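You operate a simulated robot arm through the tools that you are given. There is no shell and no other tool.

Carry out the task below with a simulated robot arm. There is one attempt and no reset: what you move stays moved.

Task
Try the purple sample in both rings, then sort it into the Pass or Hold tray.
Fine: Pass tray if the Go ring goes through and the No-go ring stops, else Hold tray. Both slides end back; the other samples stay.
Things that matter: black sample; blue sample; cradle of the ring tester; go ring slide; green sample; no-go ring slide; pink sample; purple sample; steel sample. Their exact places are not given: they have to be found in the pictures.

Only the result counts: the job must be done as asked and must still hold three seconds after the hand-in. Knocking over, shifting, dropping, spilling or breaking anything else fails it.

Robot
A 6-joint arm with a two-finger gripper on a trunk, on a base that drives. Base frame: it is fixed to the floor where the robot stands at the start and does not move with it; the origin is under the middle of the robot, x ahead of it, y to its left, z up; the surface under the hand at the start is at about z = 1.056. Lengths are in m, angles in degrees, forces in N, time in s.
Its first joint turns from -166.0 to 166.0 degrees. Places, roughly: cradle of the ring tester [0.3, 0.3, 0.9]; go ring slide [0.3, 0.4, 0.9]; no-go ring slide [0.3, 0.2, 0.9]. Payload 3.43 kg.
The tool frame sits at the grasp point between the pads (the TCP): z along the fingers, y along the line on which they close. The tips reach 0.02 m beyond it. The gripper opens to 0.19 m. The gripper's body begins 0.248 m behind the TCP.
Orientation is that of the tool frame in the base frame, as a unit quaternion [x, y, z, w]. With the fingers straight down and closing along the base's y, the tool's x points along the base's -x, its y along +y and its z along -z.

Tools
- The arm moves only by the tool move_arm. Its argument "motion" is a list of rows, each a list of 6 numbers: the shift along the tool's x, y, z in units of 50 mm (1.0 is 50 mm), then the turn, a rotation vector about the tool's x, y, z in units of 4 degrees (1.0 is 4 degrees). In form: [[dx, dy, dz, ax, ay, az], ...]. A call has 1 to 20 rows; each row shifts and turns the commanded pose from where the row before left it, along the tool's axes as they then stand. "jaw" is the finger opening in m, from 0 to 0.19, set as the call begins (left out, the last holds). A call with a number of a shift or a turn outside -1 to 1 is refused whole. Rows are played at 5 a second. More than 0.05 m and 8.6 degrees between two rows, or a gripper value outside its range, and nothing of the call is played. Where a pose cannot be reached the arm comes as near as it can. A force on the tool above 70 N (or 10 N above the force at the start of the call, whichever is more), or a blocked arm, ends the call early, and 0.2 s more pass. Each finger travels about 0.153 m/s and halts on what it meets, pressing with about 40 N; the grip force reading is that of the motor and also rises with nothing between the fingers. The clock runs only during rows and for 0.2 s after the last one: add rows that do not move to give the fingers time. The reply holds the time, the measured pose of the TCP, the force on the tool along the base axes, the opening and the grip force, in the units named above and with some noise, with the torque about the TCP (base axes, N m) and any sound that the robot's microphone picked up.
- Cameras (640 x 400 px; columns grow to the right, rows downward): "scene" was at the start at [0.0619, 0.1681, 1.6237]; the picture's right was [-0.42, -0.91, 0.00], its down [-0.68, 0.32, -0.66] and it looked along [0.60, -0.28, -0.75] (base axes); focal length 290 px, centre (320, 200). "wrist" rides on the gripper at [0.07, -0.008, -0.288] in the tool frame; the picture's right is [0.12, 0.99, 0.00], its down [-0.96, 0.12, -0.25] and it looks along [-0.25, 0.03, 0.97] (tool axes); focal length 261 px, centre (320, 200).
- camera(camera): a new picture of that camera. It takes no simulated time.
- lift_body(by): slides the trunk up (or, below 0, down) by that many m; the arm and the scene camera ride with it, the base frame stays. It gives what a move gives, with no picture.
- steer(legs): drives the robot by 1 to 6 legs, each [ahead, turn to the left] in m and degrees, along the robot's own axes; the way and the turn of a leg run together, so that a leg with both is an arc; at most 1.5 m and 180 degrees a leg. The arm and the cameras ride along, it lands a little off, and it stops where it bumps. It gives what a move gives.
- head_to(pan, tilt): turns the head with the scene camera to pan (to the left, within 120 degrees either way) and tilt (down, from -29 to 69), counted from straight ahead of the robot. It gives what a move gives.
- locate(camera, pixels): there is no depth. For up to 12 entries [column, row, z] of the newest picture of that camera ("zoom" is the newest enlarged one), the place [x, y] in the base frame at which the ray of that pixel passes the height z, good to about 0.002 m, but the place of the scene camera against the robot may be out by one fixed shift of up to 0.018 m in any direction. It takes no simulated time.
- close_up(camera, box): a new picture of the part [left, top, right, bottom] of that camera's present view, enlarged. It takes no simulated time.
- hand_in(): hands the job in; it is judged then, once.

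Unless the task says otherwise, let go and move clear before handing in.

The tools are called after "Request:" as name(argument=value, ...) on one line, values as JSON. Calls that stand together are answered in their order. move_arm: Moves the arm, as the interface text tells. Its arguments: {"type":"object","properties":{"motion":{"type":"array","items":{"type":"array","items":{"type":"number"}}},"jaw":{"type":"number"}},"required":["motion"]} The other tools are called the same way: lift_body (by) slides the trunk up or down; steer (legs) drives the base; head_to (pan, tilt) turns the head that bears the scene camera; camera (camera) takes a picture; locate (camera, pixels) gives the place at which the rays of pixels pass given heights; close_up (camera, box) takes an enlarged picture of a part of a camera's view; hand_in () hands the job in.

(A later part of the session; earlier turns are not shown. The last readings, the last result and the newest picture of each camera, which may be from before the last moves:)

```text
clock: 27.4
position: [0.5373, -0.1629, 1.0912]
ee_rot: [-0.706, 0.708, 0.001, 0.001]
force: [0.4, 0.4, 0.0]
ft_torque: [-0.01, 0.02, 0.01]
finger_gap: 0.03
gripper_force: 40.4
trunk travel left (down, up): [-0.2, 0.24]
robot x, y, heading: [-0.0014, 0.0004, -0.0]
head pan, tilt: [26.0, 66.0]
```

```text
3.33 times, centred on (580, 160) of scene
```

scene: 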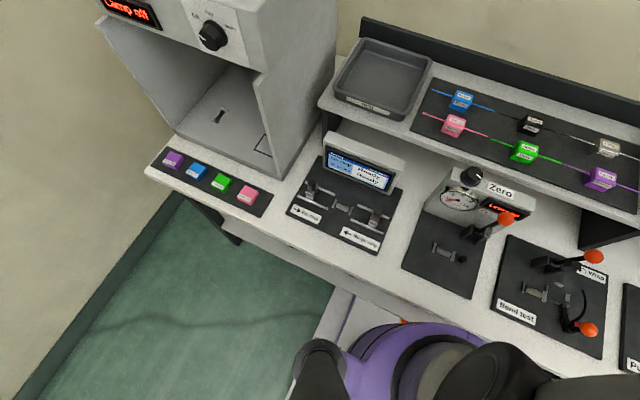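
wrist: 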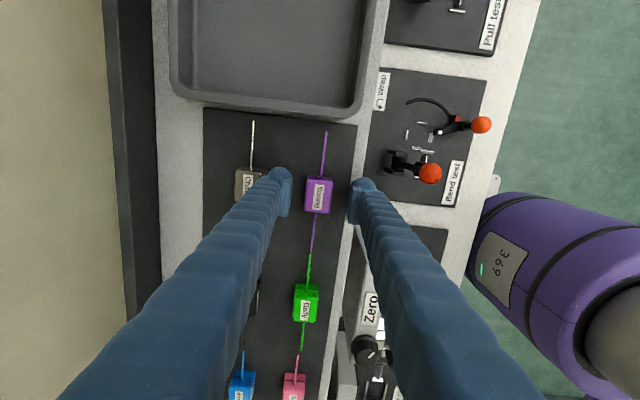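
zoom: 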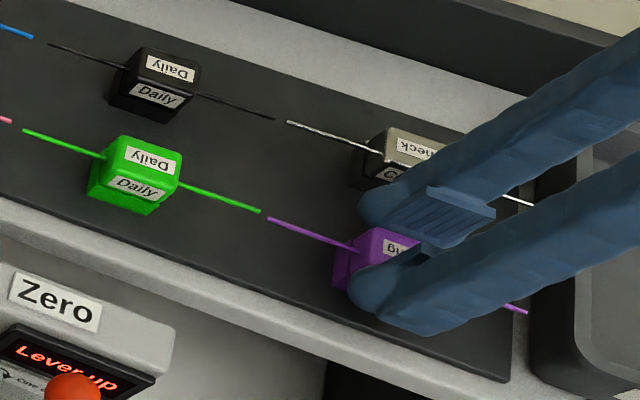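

The fingers halted at 0.030 m with a 40 N grip and the block is held squarely. I'll lift straight up about 6 cm, slowly, and check.

Request:
move_arm(motion=[[0, 0, -0.2, 0, 0, 0], [0, 0, -0.3, 0, 0, 0], [0, 0, -0.4, 0, 0, 0], [0, 0, -0.5, 0, 0, 0], [0, 0, 0, 0, 0, 0], [0, 0, 0, 0, 0, 0]])

Request:
camera(camera="wrist")

Request:
close_up(camera="wrist", box=[260, 120, 380, 270])

Request:
close_up(camera="scene", box=[500, 80, 640, 220])

```text
clock: 28.8
position: [0.5386, -0.1642, 1.1606]
ee_rot: [-0.707, 0.708, 0.0, 0.001]
force: [-0.1, -0.7, -1.0]
ft_torque: [0.01, 0.0, 0.01]
finger_gap: 0.0302
gripper_force: 39.7
trunk travel left (down, up): [-0.2, 0.24]
robot x, y, heading: [-0.0015, -0.0008, 0.1]
head pan, tilt: [26.0, 66.0]
```

```text
taken
```

wrist: 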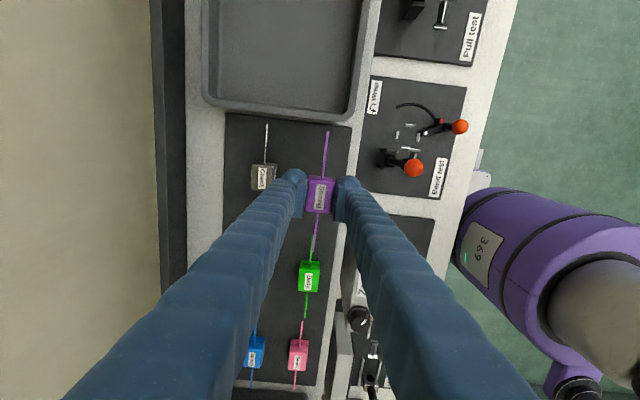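

```text
2.67 times, centred on (320, 195) of wrist
```

zoom: 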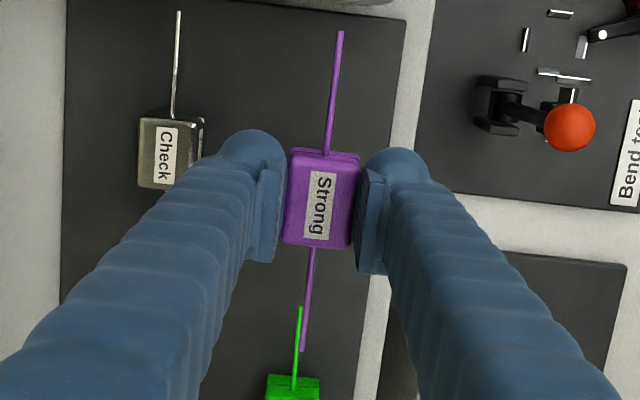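

```text
2.86 times, centred on (570, 150) of scene
```

zoom: 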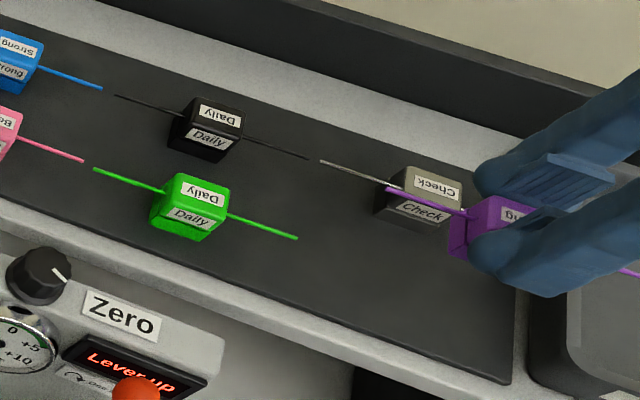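

The sample is held, hanging level with its rod centred on the TCP within about 1 mm (ends at (327,132) and (313,251)). I'll carry it over the shelf to above the cradle, letting it down slightly at the end to stay in reach.

Request:
move_arm(motion=[[-0.4, 0.169, 0, 0, 0, 0], [-0.6, 0.254, 0, 0, 0, 0], [-0.7, 0.296, 0, 0, 0, 0], [-0.7, 0.296, 0, 0, 0, 0], [-0.7, 0.296, 0, 0, 0, 0], [-0.7, 0.296, 0, 0, 0, 0], [-0.7, 0.296, 0, 0, 0, 0], [-0.7, 0.296, 0, 0, 0, 0], [-0.7, 0.296, 0, 0, 0, 0], [-0.7, 0.296, 0.2, 0, 0, 0], [-0.7, 0.296, 0.2, 0, 0, 0], [-0.7, 0.296, 0.2, 0, 0, 0], [-0.7, 0.296, 0.2, 0, 0, 0], [-0.6, 0.254, 0.2, 0, 0, 0], [-0.6, 0.254, 0.2, 0, 0, 0], [-0.27, 0.114, 0, 0, 0, 0], [0, 0, 0, 0, 0, 0], [0, 0, 0, 0, 0, 0]])

Request:
camera(camera="wrist")

Request:
camera(camera="scene")

```text
clock: 32.8
position: [0.3466, 0.3329, 1.0984]
ee_rot: [-0.686, 0.728, -0.001, 0.0]
force: [-0.4, -0.4, 0.2]
ft_torque: [0.03, 0.03, -0.01]
finger_gap: 0.0302
gripper_force: 40.2
trunk travel left (down, up): [-0.2, 0.24]
robot x, y, heading: [-0.0044, -0.0023, 0.0]
head pan, tilt: [26.0, 66.0]
stopped in row 18: the arm was blocked; the commanded pose is now the measured one
```

```text
taken
```

wrist: 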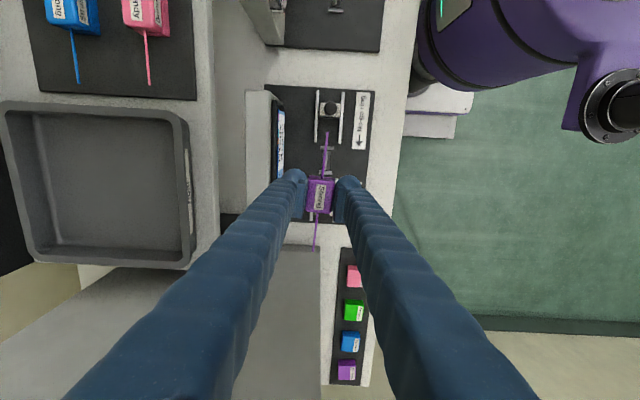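

```text
taken
```

scene: 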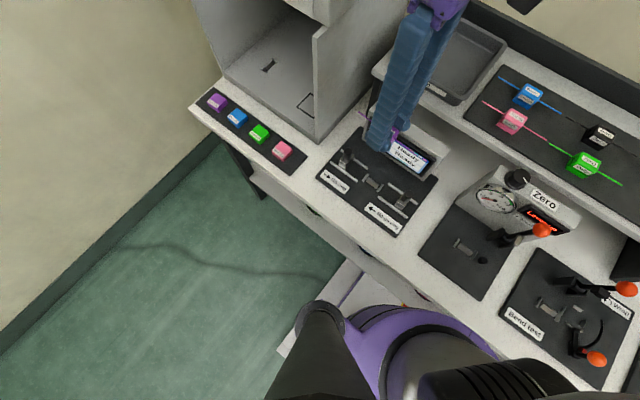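

The arm met a reach limit again at this height, ending at (0.3466, 0.3329) turned by 3.4 degrees, with almost no force and the sample still gripped. Lower down this place was reachable, so I'll descend to about 1.03 (knob tops are near 0.94), undo the turn and re-centre.

Request:
move_arm(motion=[[0, 0, 0.5, 0, 0, 0], [0, 0, 0.5, 0, 0, 0], [0, 0, 0.4, 0, 0, 0], [0, 0, 0, 0, 0, -0.85], [0.2, 0.1, 0, 0, 0, 0], [0.168, 0.112, 0, 0, 0, 0], [0, 0, 0, 0, 0, 0], [0, 0, 0, 0, 0, 0], [0, 0, 0, 0, 0, 0]])

Request:
camera(camera="wrist")

Request:
close_up(camera="wrist", box=[250, 80, 390, 290])

Request:
camera(camera="scene")

```text
clock: 34.8
position: [0.3346, 0.311, 1.0269]
ee_rot: [0.707, -0.707, 0.001, 0.003]
force: [1.2, 1.0, 0.1]
ft_torque: [-0.02, 0.02, -0.01]
finger_gap: 0.0301
gripper_force: 39.9
trunk travel left (down, up): [-0.2, 0.24]
robot x, y, heading: [0.0026, -0.0023, 0.1]
head pan, tilt: [26.0, 66.0]
```

```text
taken
```

wrist: 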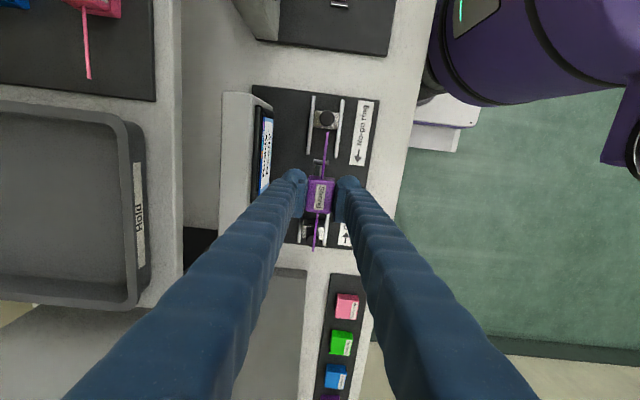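

```text
1.90 times, centred on (320, 185) of wrist
```

zoom: 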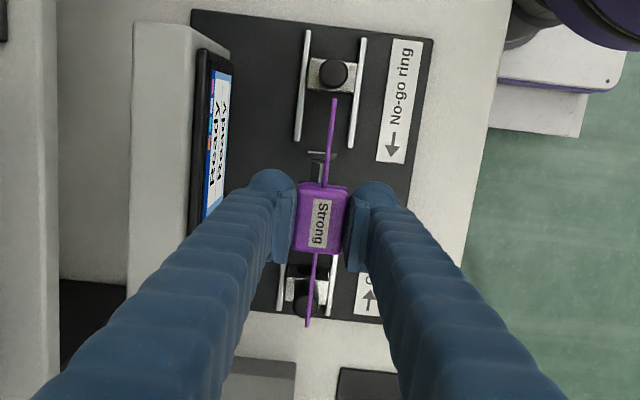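

```text
taken
```

scene: 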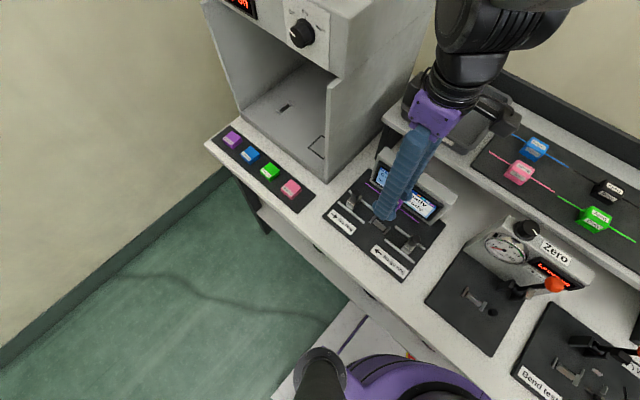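

The hand is back at (0.3346, 0.311, 1.027) with the right orientation and the sample held. I'll take a still reading to average out the noise and enlarge the cradle and rod ends.

Request:
move_arm(motion=[[0, 0, 0, 0, 0, 0]])

Request:
move_arm(motion=[[0, 0, 0, 0, 0, 0]])

Request:
move_arm(motion=[[0, 0, 0.3, 0, 0, 0], [0, 0, 0.3, 0, 0, 0], [0, 0, 0.3, 0, 0, 0], [0, 0, 0, 0, 0, 0], [0, 0, 0, 0, 0, 0]])

Request:
camera(camera="wrist")

Request:
close_up(camera="wrist", box=[270, 80, 370, 200])

Request:
close_up(camera="wrist", box=[270, 180, 370, 280])

Request:
close_up(camera="scene", box=[320, 150, 450, 290])

```text
clock: 35.2
position: [0.3354, 0.3115, 1.0272]
ee_rot: [-0.707, 0.707, -0.001, -0.002]
force: [-0.8, 0.5, 0.1]
ft_torque: [-0.06, 0.02, -0.01]
finger_gap: 0.03
gripper_force: 40.0
trunk travel left (down, up): [-0.2, 0.24]
robot x, y, heading: [-0.0032, -0.0063, -0.4]
head pan, tilt: [26.0, 66.0]
```

```text
clock: 35.6
position: [0.3358, 0.3124, 1.0276]
ee_rot: [0.708, -0.706, -0.001, 0.003]
force: [0.2, -0.1, -0.8]
ft_torque: [0.0, 0.05, 0.03]
finger_gap: 0.0301
gripper_force: 40.0
trunk travel left (down, up): [-0.2, 0.24]
robot x, y, heading: [0.0007, -0.0001, -0.2]
head pan, tilt: [26.0, 66.0]
```

```text
clock: 36.8
position: [0.3332, 0.3134, 0.9816]
ee_rot: [0.709, -0.705, 0.0, 0.003]
force: [0.4, 0.2, -0.7]
ft_torque: [0.04, -0.03, 0.01]
finger_gap: 0.03
gripper_force: 40.1
trunk travel left (down, up): [-0.2, 0.24]
robot x, y, heading: [-0.0024, -0.0027, 0.2]
head pan, tilt: [26.0, 66.0]
```

```text
taken
```

wrist: 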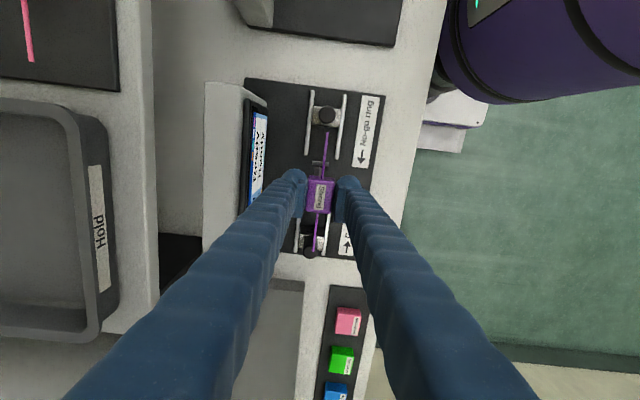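

```text
3.33 times, centred on (320, 140) of wrist
```

zoom: 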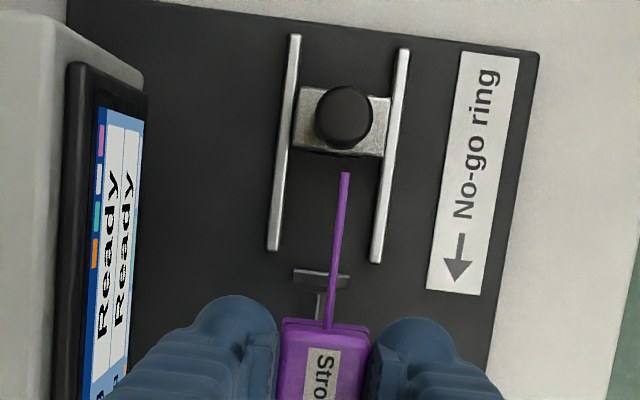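

```text
4.00 times, centred on (320, 230) of wrist
```

zoom: 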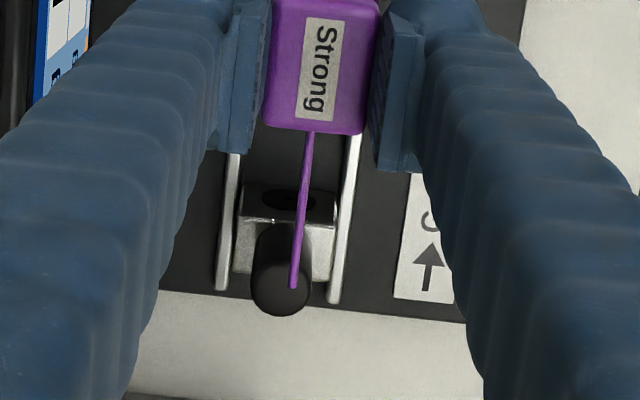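

```text
2.86 times, centred on (385, 220) of scene
```

zoom: 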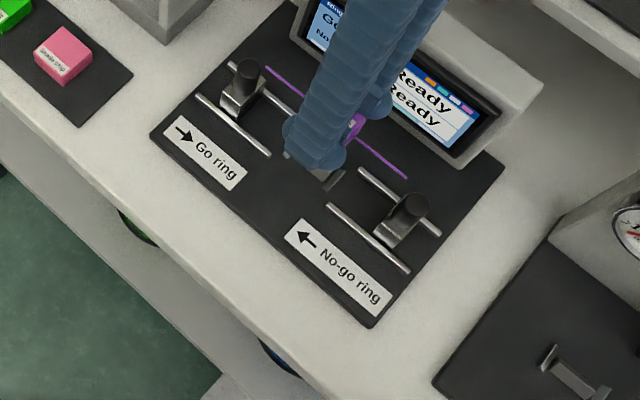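

From the faces of both carriages (y ≈ 0.2355 and 0.395) the cradle's middle is y ≈ 0.315, and the ring holes are at about z ≈ 0.878, which is where the rod should end up. I'll shift by +3 mm in y and +1.5 mm in x, trim the tilt, and go down to about z = 0.915.

Request:
move_arm(motion=[[-0.06, -0.03, 0, 0.07, -0.05, 0.05], [0, 0, 0.3, 0, 0, 0], [0, 0, 0.3, 0, 0, 0], [0, 0, 0.3, 0, 0, 0], [0, 0, 0.3, 0, 0, 0], [0, 0, 0.14, 0, 0, 0], [0, 0, 0, 0, 0, 0], [0, 0, 0, 0, 0, 0]])

Request:
camera(camera="wrist")

Request:
close_up(camera="wrist", box=[270, 90, 370, 200])

Request:
close_up(camera="wrist", box=[270, 190, 370, 290])

Request:
camera(camera="scene")

```text
clock: 38.6
position: [0.3351, 0.3161, 0.915]
ee_rot: [0.708, -0.706, 0.002, -0.001]
force: [0.1, -0.4, 0.4]
ft_torque: [0.02, 0.01, 0.03]
finger_gap: 0.0301
gripper_force: 39.8
trunk travel left (down, up): [-0.2, 0.24]
robot x, y, heading: [0.0033, -0.0013, -0.1]
head pan, tilt: [26.0, 66.0]
```

```text
taken
```

wrist: 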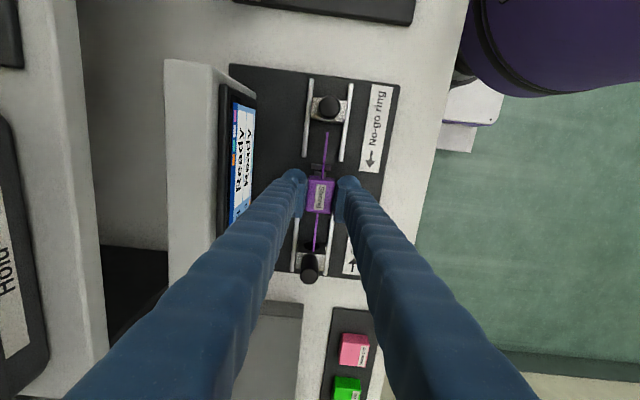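

```text
3.64 times, centred on (320, 145) of wrist
```

zoom: 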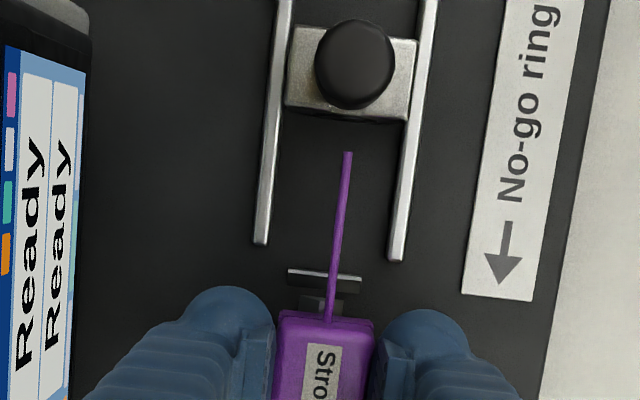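

```text
4.00 times, centred on (320, 240) of wrist
```

zoom: 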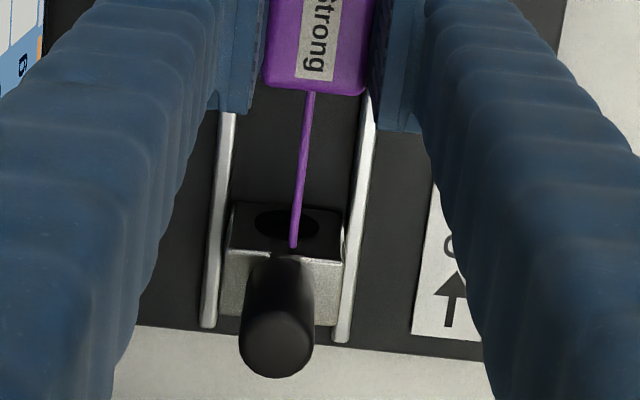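

```text
taken
```

scene: 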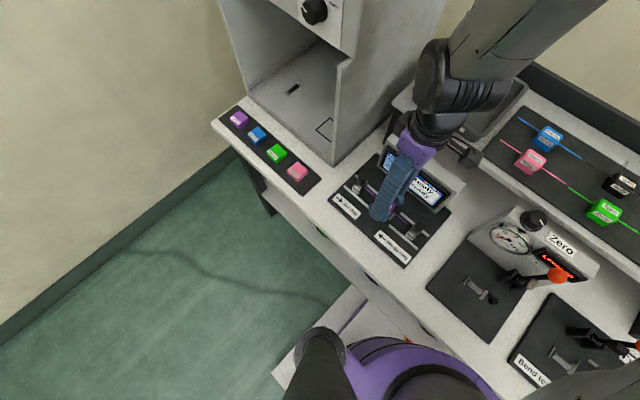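

Relative to the TCP, the carriage faces sit at -0.0826 and +0.081 in y and the ridge is about 1.2 mm further in x. I'll trim by -1 mm in y and +1.2 mm in x and lower in small steps to about z = 0.893, checking the force.

Request:
move_arm(motion=[[0.02, -0.025, 0, 0, 0, 0], [0, 0, 0.15, 0, 0, 0], [0, 0, 0.15, 0, 0, 0], [0, 0, 0.1, 0, 0, 0], [0, 0, 0, 0, 0, 0], [0, 0, 0, 0, 0, 0]])

Request:
close_up(camera="wrist", box=[270, 90, 370, 200])

Request:
close_up(camera="wrist", box=[270, 190, 370, 290])

Request:
close_up(camera="scene", box=[320, 140, 470, 280])

```text
clock: 40.0
position: [0.3356, 0.3146, 0.8945]
ee_rot: [0.708, -0.706, 0.0, -0.001]
force: [1.9, -11.1, 23.3]
ft_torque: [-0.16, 0.09, -0.04]
finger_gap: 0.03
gripper_force: 39.9
trunk travel left (down, up): [-0.2, 0.24]
robot x, y, heading: [-0.0028, -0.0015, -0.1]
head pan, tilt: [26.0, 66.0]
```

```text
3.64 times, centred on (320, 145) of wrist
```

zoom: 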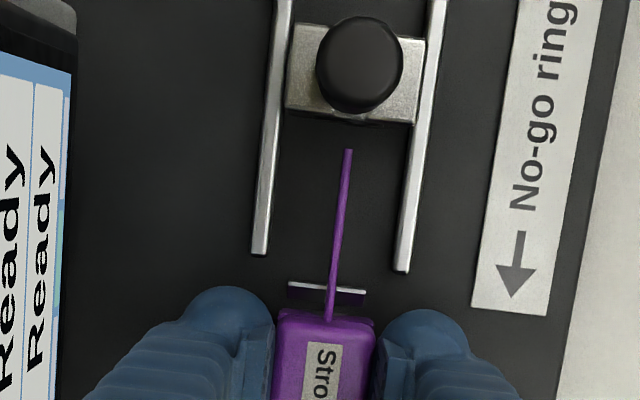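

```text
4.00 times, centred on (320, 240) of wrist
```

zoom: 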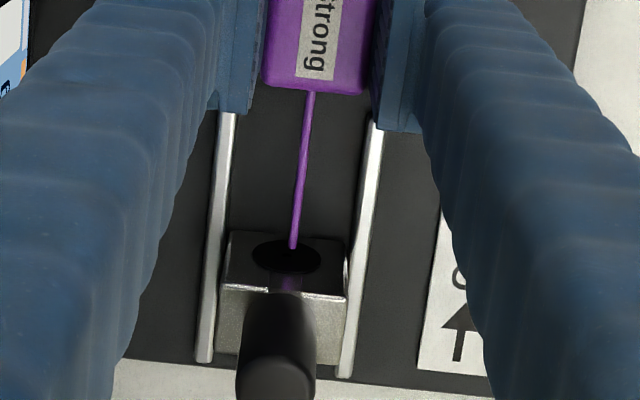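

```text
2.86 times, centred on (395, 210) of scene
```

zoom: 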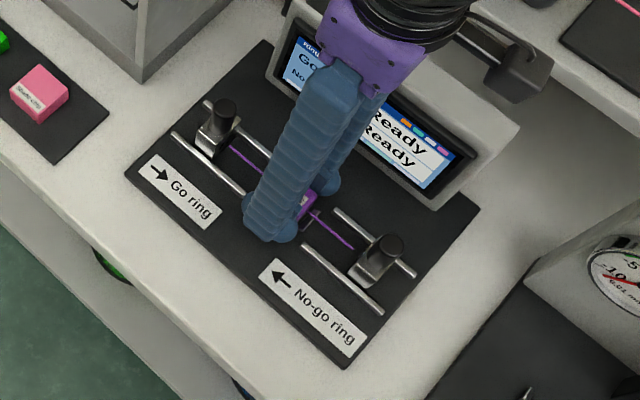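

The reading shows contact: +23 N up and -11 N in y at z = 0.8945, so the block's +y end is riding on a funnel plate about 1 cm above its seat. I'll lift 3 mm, shift 2 mm towards -y and lower again, reading the force.

Request:
move_arm(motion=[[0, 0, -0.08, 0, 0, 0], [0.04, 0, 0, 0, 0, 0], [0, 0, 0, 0, 0, 0]])

Request:
move_arm(motion=[[0, 0, 0.04, 0, 0, 0], [0, 0, 0.04, 0, 0, 0], [0, 0, 0, 0, 0, 0]])

```text
clock: 40.8
position: [0.3347, 0.313, 0.8989]
ee_rot: [-0.707, 0.707, -0.001, 0.0]
force: [0.0, -0.9, -0.4]
ft_torque: [0.0, -0.01, -0.03]
finger_gap: 0.0302
gripper_force: 39.9
trunk travel left (down, up): [-0.2, 0.24]
robot x, y, heading: [-0.0002, -0.0029, -0.2]
head pan, tilt: [26.0, 66.0]
```

```text
clock: 41.6
position: [0.3349, 0.315, 0.8941]
ee_rot: [0.708, -0.706, 0.001, -0.002]
force: [-1.3, 0.0, -1.0]
ft_torque: [-0.01, 0.01, 0.03]
finger_gap: 0.0302
gripper_force: 40.4
trunk travel left (down, up): [-0.2, 0.24]
robot x, y, heading: [-0.0006, -0.0058, -0.1]
head pan, tilt: [26.0, 66.0]
```

After the 2 mm shift there is no force at the same height, so the block now clears the plate. I'll keep lowering in 2 mm rows and watch the force.

Request:
move_arm(motion=[[0, 0, 0.04, 0, 0, 0], [0, 0, 0.04, 0, 0, 0], [0, 0, 0, 0, 0, 0]])

```text
clock: 42.4
position: [0.3351, 0.3144, 0.8913]
ee_rot: [0.708, -0.707, 0.0, -0.002]
force: [2.0, 1.9, 28.4]
ft_torque: [0.07, -0.05, 0.0]
finger_gap: 0.0302
gripper_force: 40.1
trunk travel left (down, up): [-0.2, 0.24]
robot x, y, heading: [-0.0019, -0.0011, -0.1]
head pan, tilt: [26.0, 66.0]
```

Now there is a purely vertical 28 N at z = 0.891, which could be the seat or the ridge top. I'll look at both ends in the wrist and scene pictures to judge the rod against the ring holes.

Request:
camera(camera="wrist")

Request:
close_up(camera="wrist", box=[270, 90, 370, 200])

Request:
close_up(camera="wrist", box=[270, 190, 370, 290])

Request:
close_up(camera="scene", box=[340, 150, 450, 260])

```text
taken
```

wrist: 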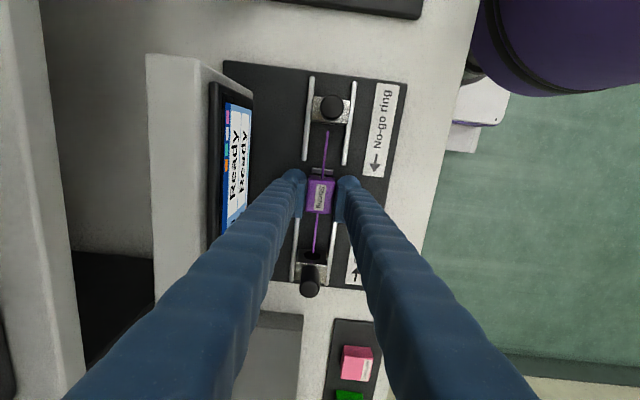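

```text
3.64 times, centred on (320, 145) of wrist
```

zoom: 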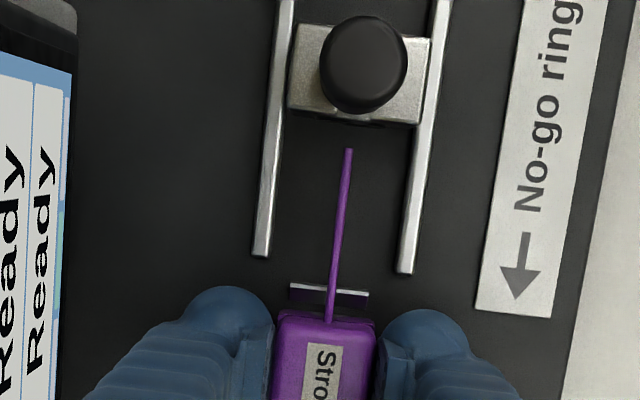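

```text
4.00 times, centred on (320, 240) of wrist
```

zoom: 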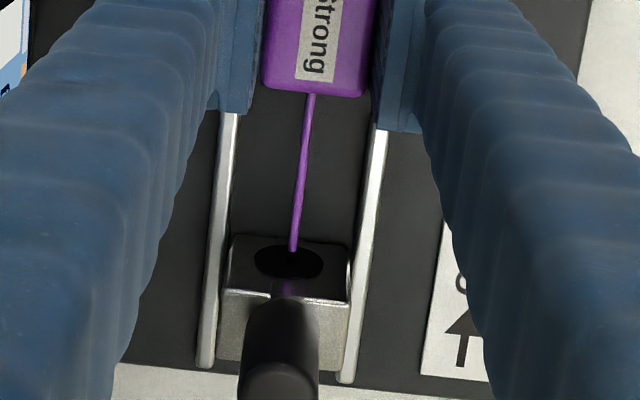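

```text
3.64 times, centred on (395, 205) of scene
```

zoom: 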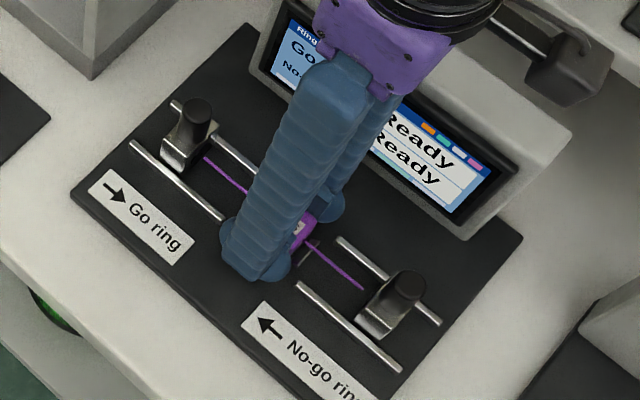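

The contact is vertical with almost no side force. To tell whether the ridge is inside the block's groove, I'll nudge ±1.5 mm in x and then in y while lightly pressed and read the side forces.

Request:
move_arm(motion=[[0, 0.03, 0, 0, 0, 0], [0, 0, 0, 0, 0, 0]])

Request:
move_arm(motion=[[0, -0.06, 0, 0, 0, 0], [0, 0, 0, 0, 0, 0]])

Request:
move_arm(motion=[[0, 0.03, 0, 0, 0, 0], [0, 0, 0, 0, 0, 0]])

Request:
move_arm(motion=[[0.03, 0, 0, 0, 0, 0], [0, 0, 0, 0, 0, 0]])

Request:
move_arm(motion=[[-0.06, 0, 0, 0, 0, 0], [0, 0, 0, 0, 0, 0]])

Request:
move_arm(motion=[[0.03, 0, 0, 0, 0, 0], [0, 0, 0, 0, 0, 0]])

```text
clock: 43.0
position: [0.3352, 0.3149, 0.8924]
ee_rot: [0.707, -0.707, 0.0, -0.001]
force: [12.5, 1.2, 27.6]
ft_torque: [0.12, -0.22, 0.01]
finger_gap: 0.0297
gripper_force: 40.1
trunk travel left (down, up): [-0.2, 0.24]
robot x, y, heading: [0.0014, 0.0001, -0.0]
head pan, tilt: [26.0, 66.0]
```

```text
clock: 43.6
position: [0.3366, 0.3136, 0.8918]
ee_rot: [0.708, -0.706, 0.0, 0.0]
force: [-0.2, 0.0, -0.5]
ft_torque: [-0.02, 0.0, 0.01]
finger_gap: 0.0301
gripper_force: 40.2
trunk travel left (down, up): [-0.2, 0.24]
robot x, y, heading: [0.0011, -0.0036, -0.1]
head pan, tilt: [26.0, 66.0]
```

```text
clock: 44.2
position: [0.335, 0.3128, 0.8919]
ee_rot: [-0.707, 0.708, 0.0, 0.0]
force: [0.6, -1.5, 1.3]
ft_torque: [0.0, 0.02, -0.01]
finger_gap: 0.0301
gripper_force: 40.3
trunk travel left (down, up): [-0.2, 0.24]
robot x, y, heading: [0.0022, 0.0003, -0.1]
head pan, tilt: [26.0, 66.0]
```

```text
clock: 44.8
position: [0.3349, 0.3111, 0.8898]
ee_rot: [0.708, -0.706, 0.0, 0.0]
force: [-0.9, 0.0, -0.6]
ft_torque: [0.02, 0.02, 0.0]
finger_gap: 0.0299
gripper_force: 39.7
trunk travel left (down, up): [-0.2, 0.24]
robot x, y, heading: [-0.0001, -0.0064, 0.1]
head pan, tilt: [26.0, 66.0]
```

```text
clock: 45.4
position: [0.3358, 0.316, 0.8906]
ee_rot: [0.707, -0.707, 0.0, 0.0]
force: [0.5, -5.1, 1.5]
ft_torque: [-0.09, -0.05, -0.02]
finger_gap: 0.0301
gripper_force: 39.8
trunk travel left (down, up): [-0.2, 0.24]
robot x, y, heading: [0.0046, -0.0044, 0.1]
head pan, tilt: [26.0, 66.0]
```

```text
clock: 46.0
position: [0.3361, 0.3133, 0.8913]
ee_rot: [0.708, -0.706, 0.001, 0.0]
force: [-0.4, -0.2, 0.6]
ft_torque: [0.0, -0.03, 0.01]
finger_gap: 0.0304
gripper_force: 40.1
trunk travel left (down, up): [-0.2, 0.24]
robot x, y, heading: [0.0004, -0.001, 0.1]
head pan, tilt: [26.0, 66.0]
```

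The nudges show the ridge is engaging the groove: moving -x gave +12.5 N and the force vanished on the way back, so the guides work. I'll keep lowering in small steps with a small bias to +x.

Request:
move_arm(motion=[[0, -0.01, 0.04, 0, 0, 0], [0, 0, 0, 0, 0, 0]])

Request:
move_arm(motion=[[0, 0, 0.04, 0, 0, 0], [0, 0, 0, 0, 0, 0]])

```text
clock: 46.6
position: [0.3363, 0.3133, 0.8908]
ee_rot: [0.708, -0.706, 0.001, -0.002]
force: [-4.0, 4.5, 18.2]
ft_torque: [0.13, 0.2, -0.02]
finger_gap: 0.03
gripper_force: 39.6
trunk travel left (down, up): [-0.2, 0.24]
robot x, y, heading: [0.001, -0.0011, 0.2]
head pan, tilt: [26.0, 66.0]
```

```text
clock: 47.2
position: [0.3366, 0.3124, 0.8887]
ee_rot: [0.707, -0.707, 0.002, -0.001]
force: [-0.6, 7.7, 27.7]
ft_torque: [0.06, 0.02, 0.04]
finger_gap: 0.0302
gripper_force: 40.2
trunk travel left (down, up): [-0.2, 0.24]
robot x, y, heading: [0.0029, -0.0013, 0.1]
head pan, tilt: [26.0, 66.0]
```

Now the side force is +7.7 N in y with fx near zero, so the -y plate is touching. I'll shift 1 mm towards +y and see whether the force drops.

Request:
move_arm(motion=[[-0.02, 0, 0, 0, 0, 0], [0, 0, 0, 0, 0, 0]])

Request:
move_arm(motion=[[0, 0, 0.03, 0, 0, 0], [0, 0, 0, 0, 0, 0]])

```text
clock: 47.8
position: [0.3364, 0.3139, 0.8879]
ee_rot: [0.708, -0.706, 0.0, -0.001]
force: [3.7, -2.3, 29.1]
ft_torque: [-0.08, -0.04, 0.03]
finger_gap: 0.0304
gripper_force: 39.7
trunk travel left (down, up): [-0.2, 0.24]
robot x, y, heading: [0.0043, -0.0024, -0.2]
head pan, tilt: [26.0, 66.0]
```

```text
clock: 48.4
position: [0.3367, 0.3147, 0.8866]
ee_rot: [0.707, -0.707, 0.001, -0.001]
force: [5.0, -3.6, 25.8]
ft_torque: [0.0, -0.08, 0.01]
finger_gap: 0.0301
gripper_force: 40.2
trunk travel left (down, up): [-0.2, 0.24]
robot x, y, heading: [-0.0012, -0.0007, 0.0]
head pan, tilt: [26.0, 66.0]
```

The vertical force stays near 27 N while the TCP goes lower, so either the block is settling or slipping in the fingers. I'll check the pictures before going on.

Request:
camera(camera="wrist")

Request:
close_up(camera="wrist", box=[270, 90, 370, 200])

Request:
close_up(camera="wrist", box=[270, 190, 370, 290])

Request:
close_up(camera="wrist", box=[260, 120, 380, 270])

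Request:
close_up(camera="scene", box=[340, 150, 450, 260])

```text
taken
```

wrist: 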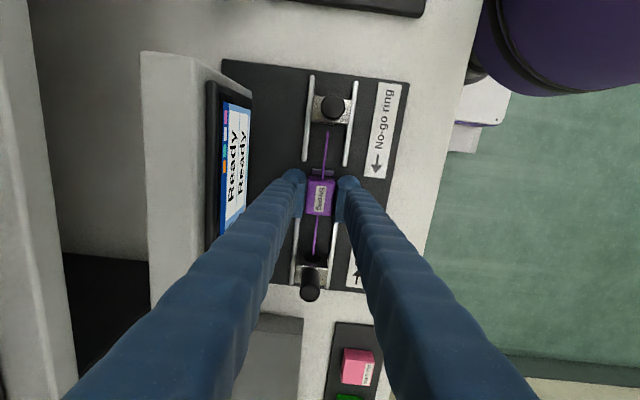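

```text
3.64 times, centred on (320, 145) of wrist
```

zoom: 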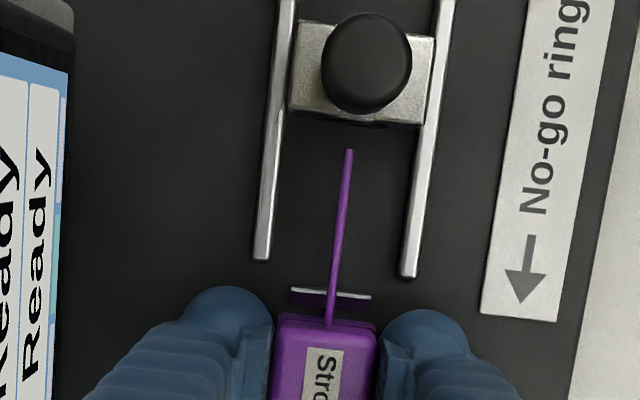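

```text
4.00 times, centred on (320, 240) of wrist
```

zoom: 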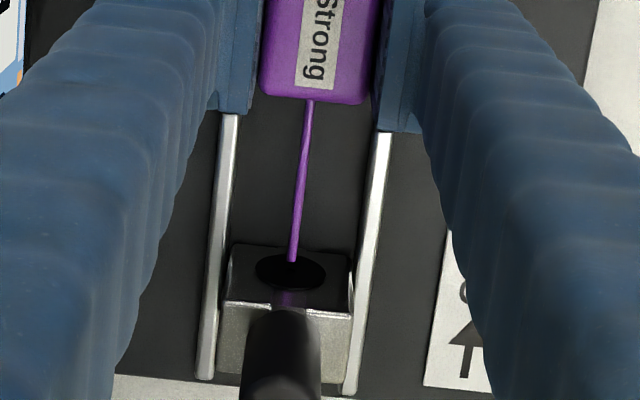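

```text
2.67 times, centred on (320, 195) of wrist
```

zoom: 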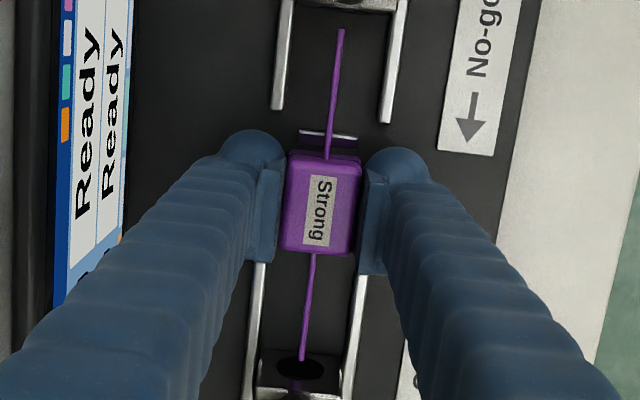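

```text
3.64 times, centred on (395, 205) of scene
```

zoom: 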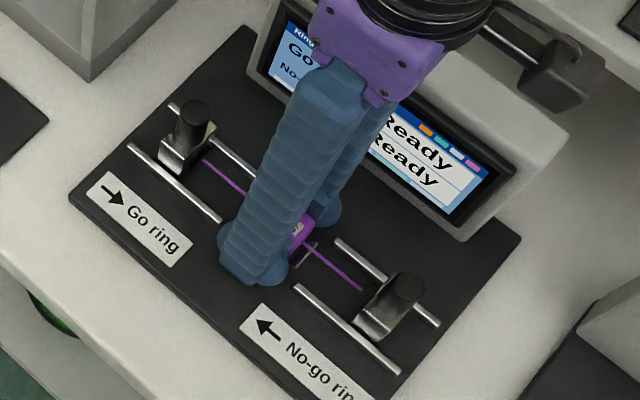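

The rod's far end has moved in the picture from row 350 to 360 (2.67x), so the block has slid up in the fingers by several mm, which means it is standing on something. I'll measure the rod against the rails with the enlarged scene view to see whether that is the seat.

Request:
locate(camera="zoom", pixels=[[203, 160, 0.88], [203, 160, 0.89], [362, 291, 0.88], [362, 291, 0.89], [170, 105, 0.87], [258, 177, 0.87], [130, 147, 0.87], [218, 220, 0.87], [337, 240, 0.87], [438, 325, 0.87], [295, 287, 0.87], [400, 373, 0.87]])

Request:
locate(camera="wrist", pixels=[[297, 219, 0.87], [292, 285, 0.87], [335, 225, 0.87], [328, 288, 0.87], [304, 158, 0.87], [345, 163, 0.87], [312, 77, 0.87], [355, 83, 0.87]])

```text
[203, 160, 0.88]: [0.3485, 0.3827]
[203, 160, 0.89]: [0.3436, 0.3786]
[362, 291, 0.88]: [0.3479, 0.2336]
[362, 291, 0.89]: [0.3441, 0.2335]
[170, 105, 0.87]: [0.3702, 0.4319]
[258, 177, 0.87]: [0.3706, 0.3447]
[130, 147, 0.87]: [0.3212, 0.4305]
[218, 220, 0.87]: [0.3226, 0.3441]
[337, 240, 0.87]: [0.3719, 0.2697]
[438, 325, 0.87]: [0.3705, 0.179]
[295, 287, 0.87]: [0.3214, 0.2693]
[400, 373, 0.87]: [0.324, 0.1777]
```

```text
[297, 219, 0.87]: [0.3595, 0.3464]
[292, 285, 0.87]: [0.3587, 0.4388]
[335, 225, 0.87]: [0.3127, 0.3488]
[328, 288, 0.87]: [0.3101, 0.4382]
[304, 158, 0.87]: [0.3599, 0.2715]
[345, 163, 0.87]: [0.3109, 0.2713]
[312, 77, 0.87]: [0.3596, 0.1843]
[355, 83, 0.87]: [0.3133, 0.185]
```

The scene view puts the rod about 13 mm above the rails and level at both ends, which may well be the ring-hole height. I'll enlarge each carriage in the scene view to compare the rod tip with the ring faces.

Request:
close_up(camera="scene", box=[340, 165, 390, 215])

Request:
close_up(camera="scene", box=[375, 200, 425, 250])

Request:
close_up(camera="wrist", box=[290, 235, 350, 285])

```text
8.00 times, centred on (365, 190) of scene
```

zoom: 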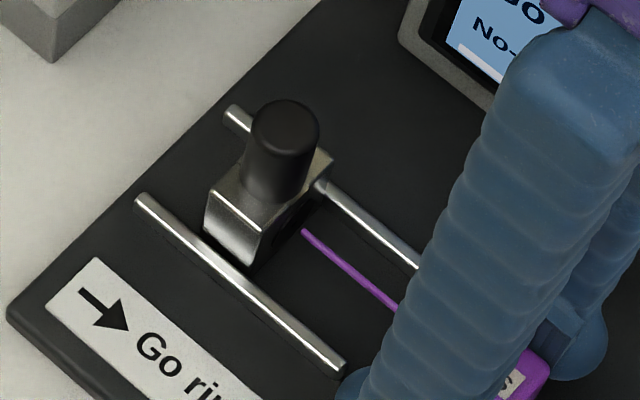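

```text
8.00 times, centred on (400, 225) of scene
```

zoom: 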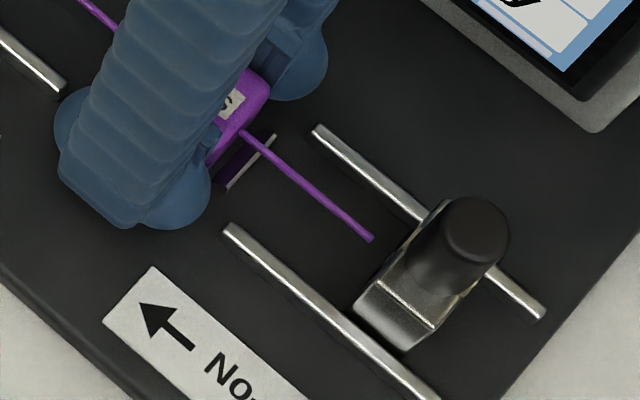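

```text
8.00 times, centred on (320, 260) of wrist
```

zoom: 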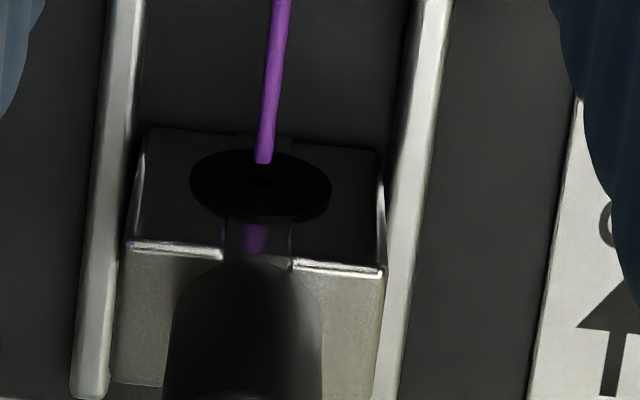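

The 8x views show the rod tip right in front of the Go ring's dark disc at (262,187) in the wrist view, and in the scene view at (303,232) beside the carriage face. I'll locate those corners to compare heights and gaps.

Request:
locate(camera="scene", pixels=[[362.9, 194, 0.88], [362.9, 194, 0.89], [358.1, 193.5, 0.9], [358.1, 193.5, 0.89], [356, 198.5, 0.86], [356, 198.5, 0.87], [406.3, 230, 0.88], [406.3, 230, 0.89], [404, 238.3, 0.86], [413.8, 216, 0.86], [414, 243.8, 0.86], [360.5, 177, 0.94]])

Request:
locate(camera="wrist", pixels=[[312.8, 258.4, 0.87], [312.8, 258.4, 0.88], [312.8, 258.4, 0.89], [312.8, 255.5, 0.88], [312.8, 255.5, 0.89], [298, 251, 0.86], [327.5, 254, 0.86], [296.5, 265.5, 0.9], [327.8, 268.8, 0.9]])

```text
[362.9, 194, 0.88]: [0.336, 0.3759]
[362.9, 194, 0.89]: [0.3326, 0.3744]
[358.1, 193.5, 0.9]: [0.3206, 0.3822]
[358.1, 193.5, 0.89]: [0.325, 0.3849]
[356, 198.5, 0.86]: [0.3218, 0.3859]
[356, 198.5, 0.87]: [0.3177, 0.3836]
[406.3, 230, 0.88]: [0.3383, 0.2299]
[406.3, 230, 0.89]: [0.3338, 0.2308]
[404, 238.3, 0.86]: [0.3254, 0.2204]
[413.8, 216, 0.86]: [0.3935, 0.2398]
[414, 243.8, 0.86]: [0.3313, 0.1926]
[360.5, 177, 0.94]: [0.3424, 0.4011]
```

```text
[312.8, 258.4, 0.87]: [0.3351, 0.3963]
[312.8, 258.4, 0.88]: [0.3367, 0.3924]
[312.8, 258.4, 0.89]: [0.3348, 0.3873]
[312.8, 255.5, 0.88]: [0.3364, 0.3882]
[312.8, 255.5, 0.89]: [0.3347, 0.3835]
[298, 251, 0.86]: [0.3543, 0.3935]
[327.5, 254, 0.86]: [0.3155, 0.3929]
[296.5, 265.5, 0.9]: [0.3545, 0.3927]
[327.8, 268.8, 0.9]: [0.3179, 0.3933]
```

Those scene figures referred to an older full picture, so I'll take a fresh one and repeat the measurement on current views.

Request:
camera(camera="scene")

Request:
locate(camera="scene", pixels=[[362.9, 194, 0.88], [362.9, 194, 0.89], [358.1, 193.5, 0.9], [356, 198.5, 0.86], [406.3, 230, 0.88], [406.3, 230, 0.89], [404, 238.3, 0.86], [360.5, 177, 0.94], [419.5, 228.5, 0.94], [394, 216, 0.87], [390, 222, 0.87]])

```text
taken
```

scene: 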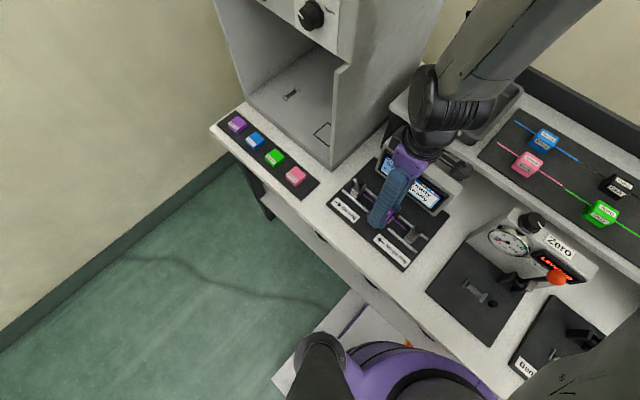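

```text
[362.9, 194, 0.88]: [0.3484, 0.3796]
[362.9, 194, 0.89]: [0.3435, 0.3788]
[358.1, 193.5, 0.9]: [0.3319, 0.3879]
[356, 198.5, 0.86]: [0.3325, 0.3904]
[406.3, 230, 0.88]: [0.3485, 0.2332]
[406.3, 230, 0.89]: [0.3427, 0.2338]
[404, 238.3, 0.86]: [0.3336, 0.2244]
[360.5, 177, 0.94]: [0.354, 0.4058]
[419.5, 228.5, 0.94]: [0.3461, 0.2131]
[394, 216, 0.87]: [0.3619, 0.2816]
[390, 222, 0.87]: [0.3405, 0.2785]
```

The fresh scene view gives rod tips at y 0.379 and 0.2335, evenly spaced between the ring faces (0.389 and 0.224), and a rod height about that of the ring holes, so I take the block to be seated. I'll ease the push by 1.5 mm and then open the fingers a little.

Request:
move_arm(motion=[[0, 0, -0.03, 0, 0, 0], [0, 0, 0, 0, 0, 0]])

Request:
move_arm(motion=[[0, 0, 0, 0, 0, 0], [0, 0, 0, 0, 0, 0]], jaw=0.036)

Request:
camera(camera="wrist")

Request:
close_up(camera="wrist", box=[260, 120, 380, 270])

Request:
close_up(camera="wrist", box=[290, 235, 350, 285])

```text
clock: 49.0
position: [0.3356, 0.3131, 0.8864]
ee_rot: [-0.707, 0.707, -0.002, -0.001]
force: [1.1, 1.8, 5.4]
ft_torque: [0.1, -0.03, -0.02]
finger_gap: 0.03
gripper_force: 40.0
trunk travel left (down, up): [-0.2, 0.24]
robot x, y, heading: [-0.0003, -0.0028, 0.0]
head pan, tilt: [26.0, 66.0]
```

```text
clock: 49.6
position: [0.3362, 0.3138, 0.887]
ee_rot: [0.707, -0.707, 0.0, 0.001]
force: [-0.5, 0.0, 0.5]
ft_torque: [-0.04, 0.04, -0.03]
finger_gap: 0.0358
gripper_force: 0.0
trunk travel left (down, up): [-0.2, 0.24]
robot x, y, heading: [0.0022, -0.0037, -0.0]
head pan, tilt: [26.0, 66.0]
```

```text
taken
```

wrist: 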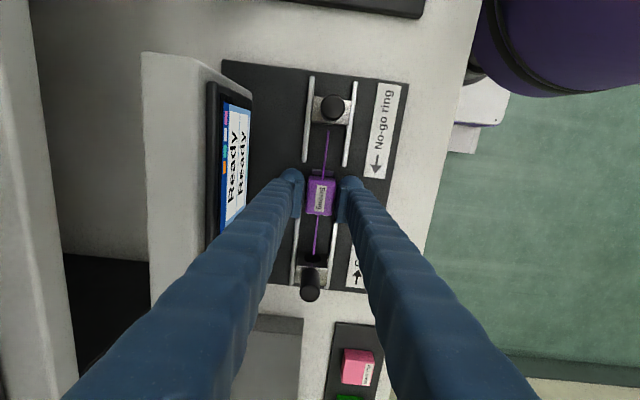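

```text
2.67 times, centred on (320, 195) of wrist
```

zoom: 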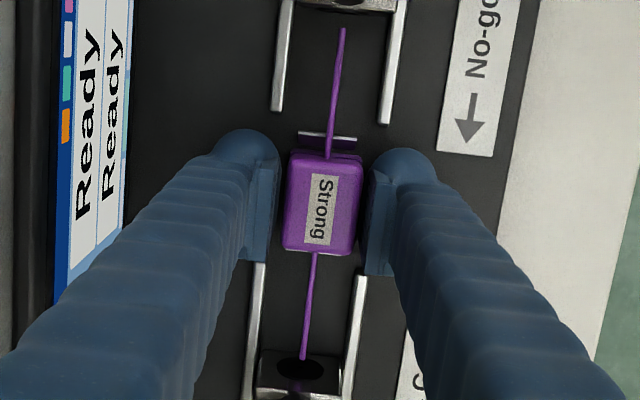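

```text
8.00 times, centred on (320, 260) of wrist
```

zoom: 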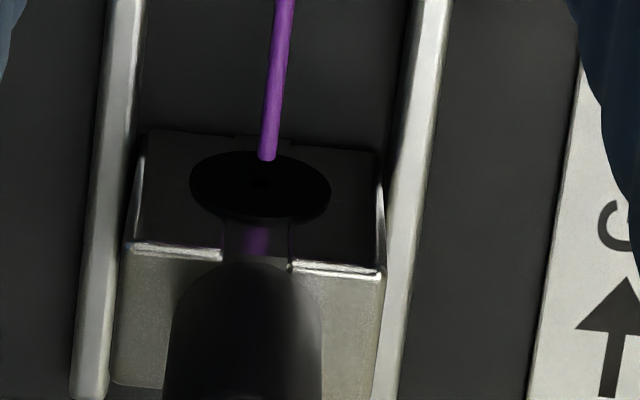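

On release the rod hardly moved (tip from (263,160) to (267,158)), so the block is resting in the cradle. I'll open wider, rise 8 cm and inspect it.

Request:
move_arm(motion=[[0, 0, 0, 0, 0, 0], [0, 0, -0.2, 0, 0, 0], [0, 0, -0.4, 0, 0, 0], [0, 0, -0.5, 0, 0, 0], [0, 0, -0.5, 0, 0, 0], [0, 0, 0, 0, 0, 0]], jaw=0.056)

Request:
camera(camera="wrist")

Request:
close_up(camera="wrist", box=[270, 90, 370, 280])

Request:
camera(camera="scene")

Request:
close_up(camera="scene", box=[320, 140, 450, 270])

```text
clock: 51.0
position: [0.3363, 0.3133, 0.9642]
ee_rot: [-0.706, 0.708, 0.0, 0.0]
force: [-0.6, -0.6, 0.6]
ft_torque: [0.05, 0.0, 0.0]
finger_gap: 0.0562
gripper_force: 0.1
trunk travel left (down, up): [-0.2, 0.24]
robot x, y, heading: [-0.0011, -0.0021, -0.1]
head pan, tilt: [26.0, 66.0]
```

```text
taken
```

wrist: 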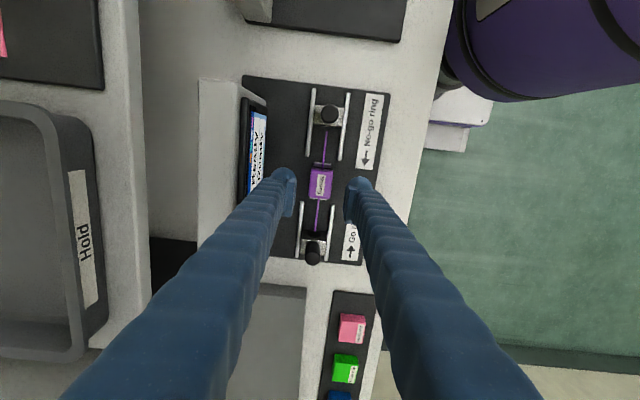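

```text
2.11 times, centred on (320, 185) of wrist
```

zoom: 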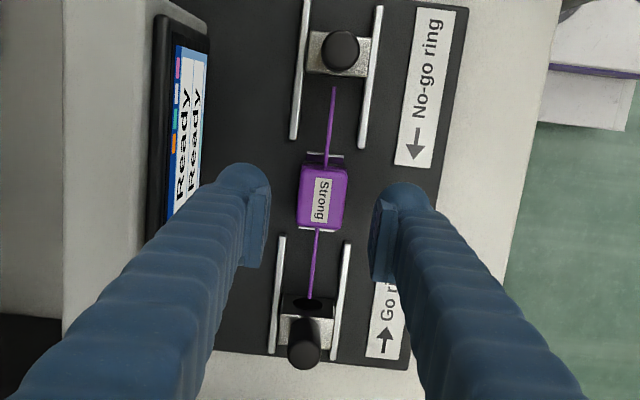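

```text
taken
```

scene: 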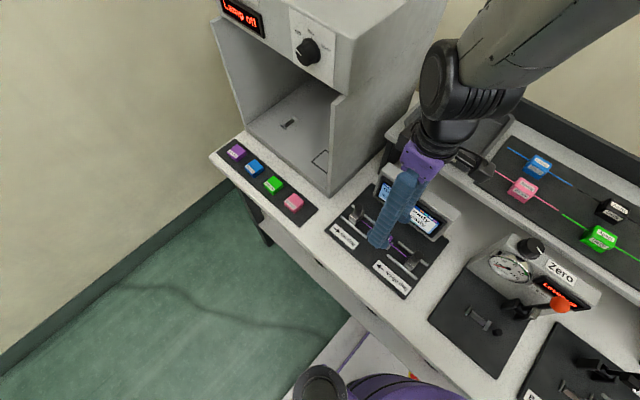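

```text
3.08 times, centred on (385, 205) of scene
```

zoom: 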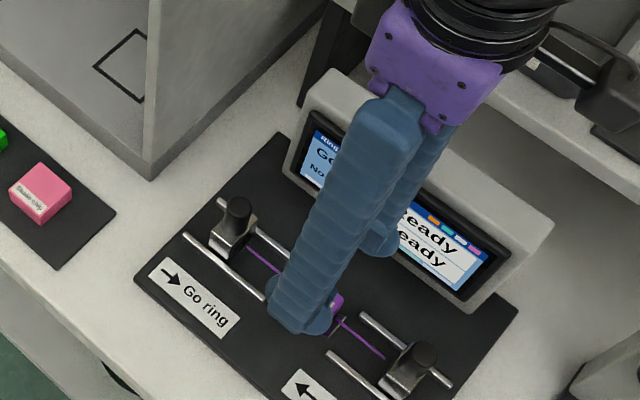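

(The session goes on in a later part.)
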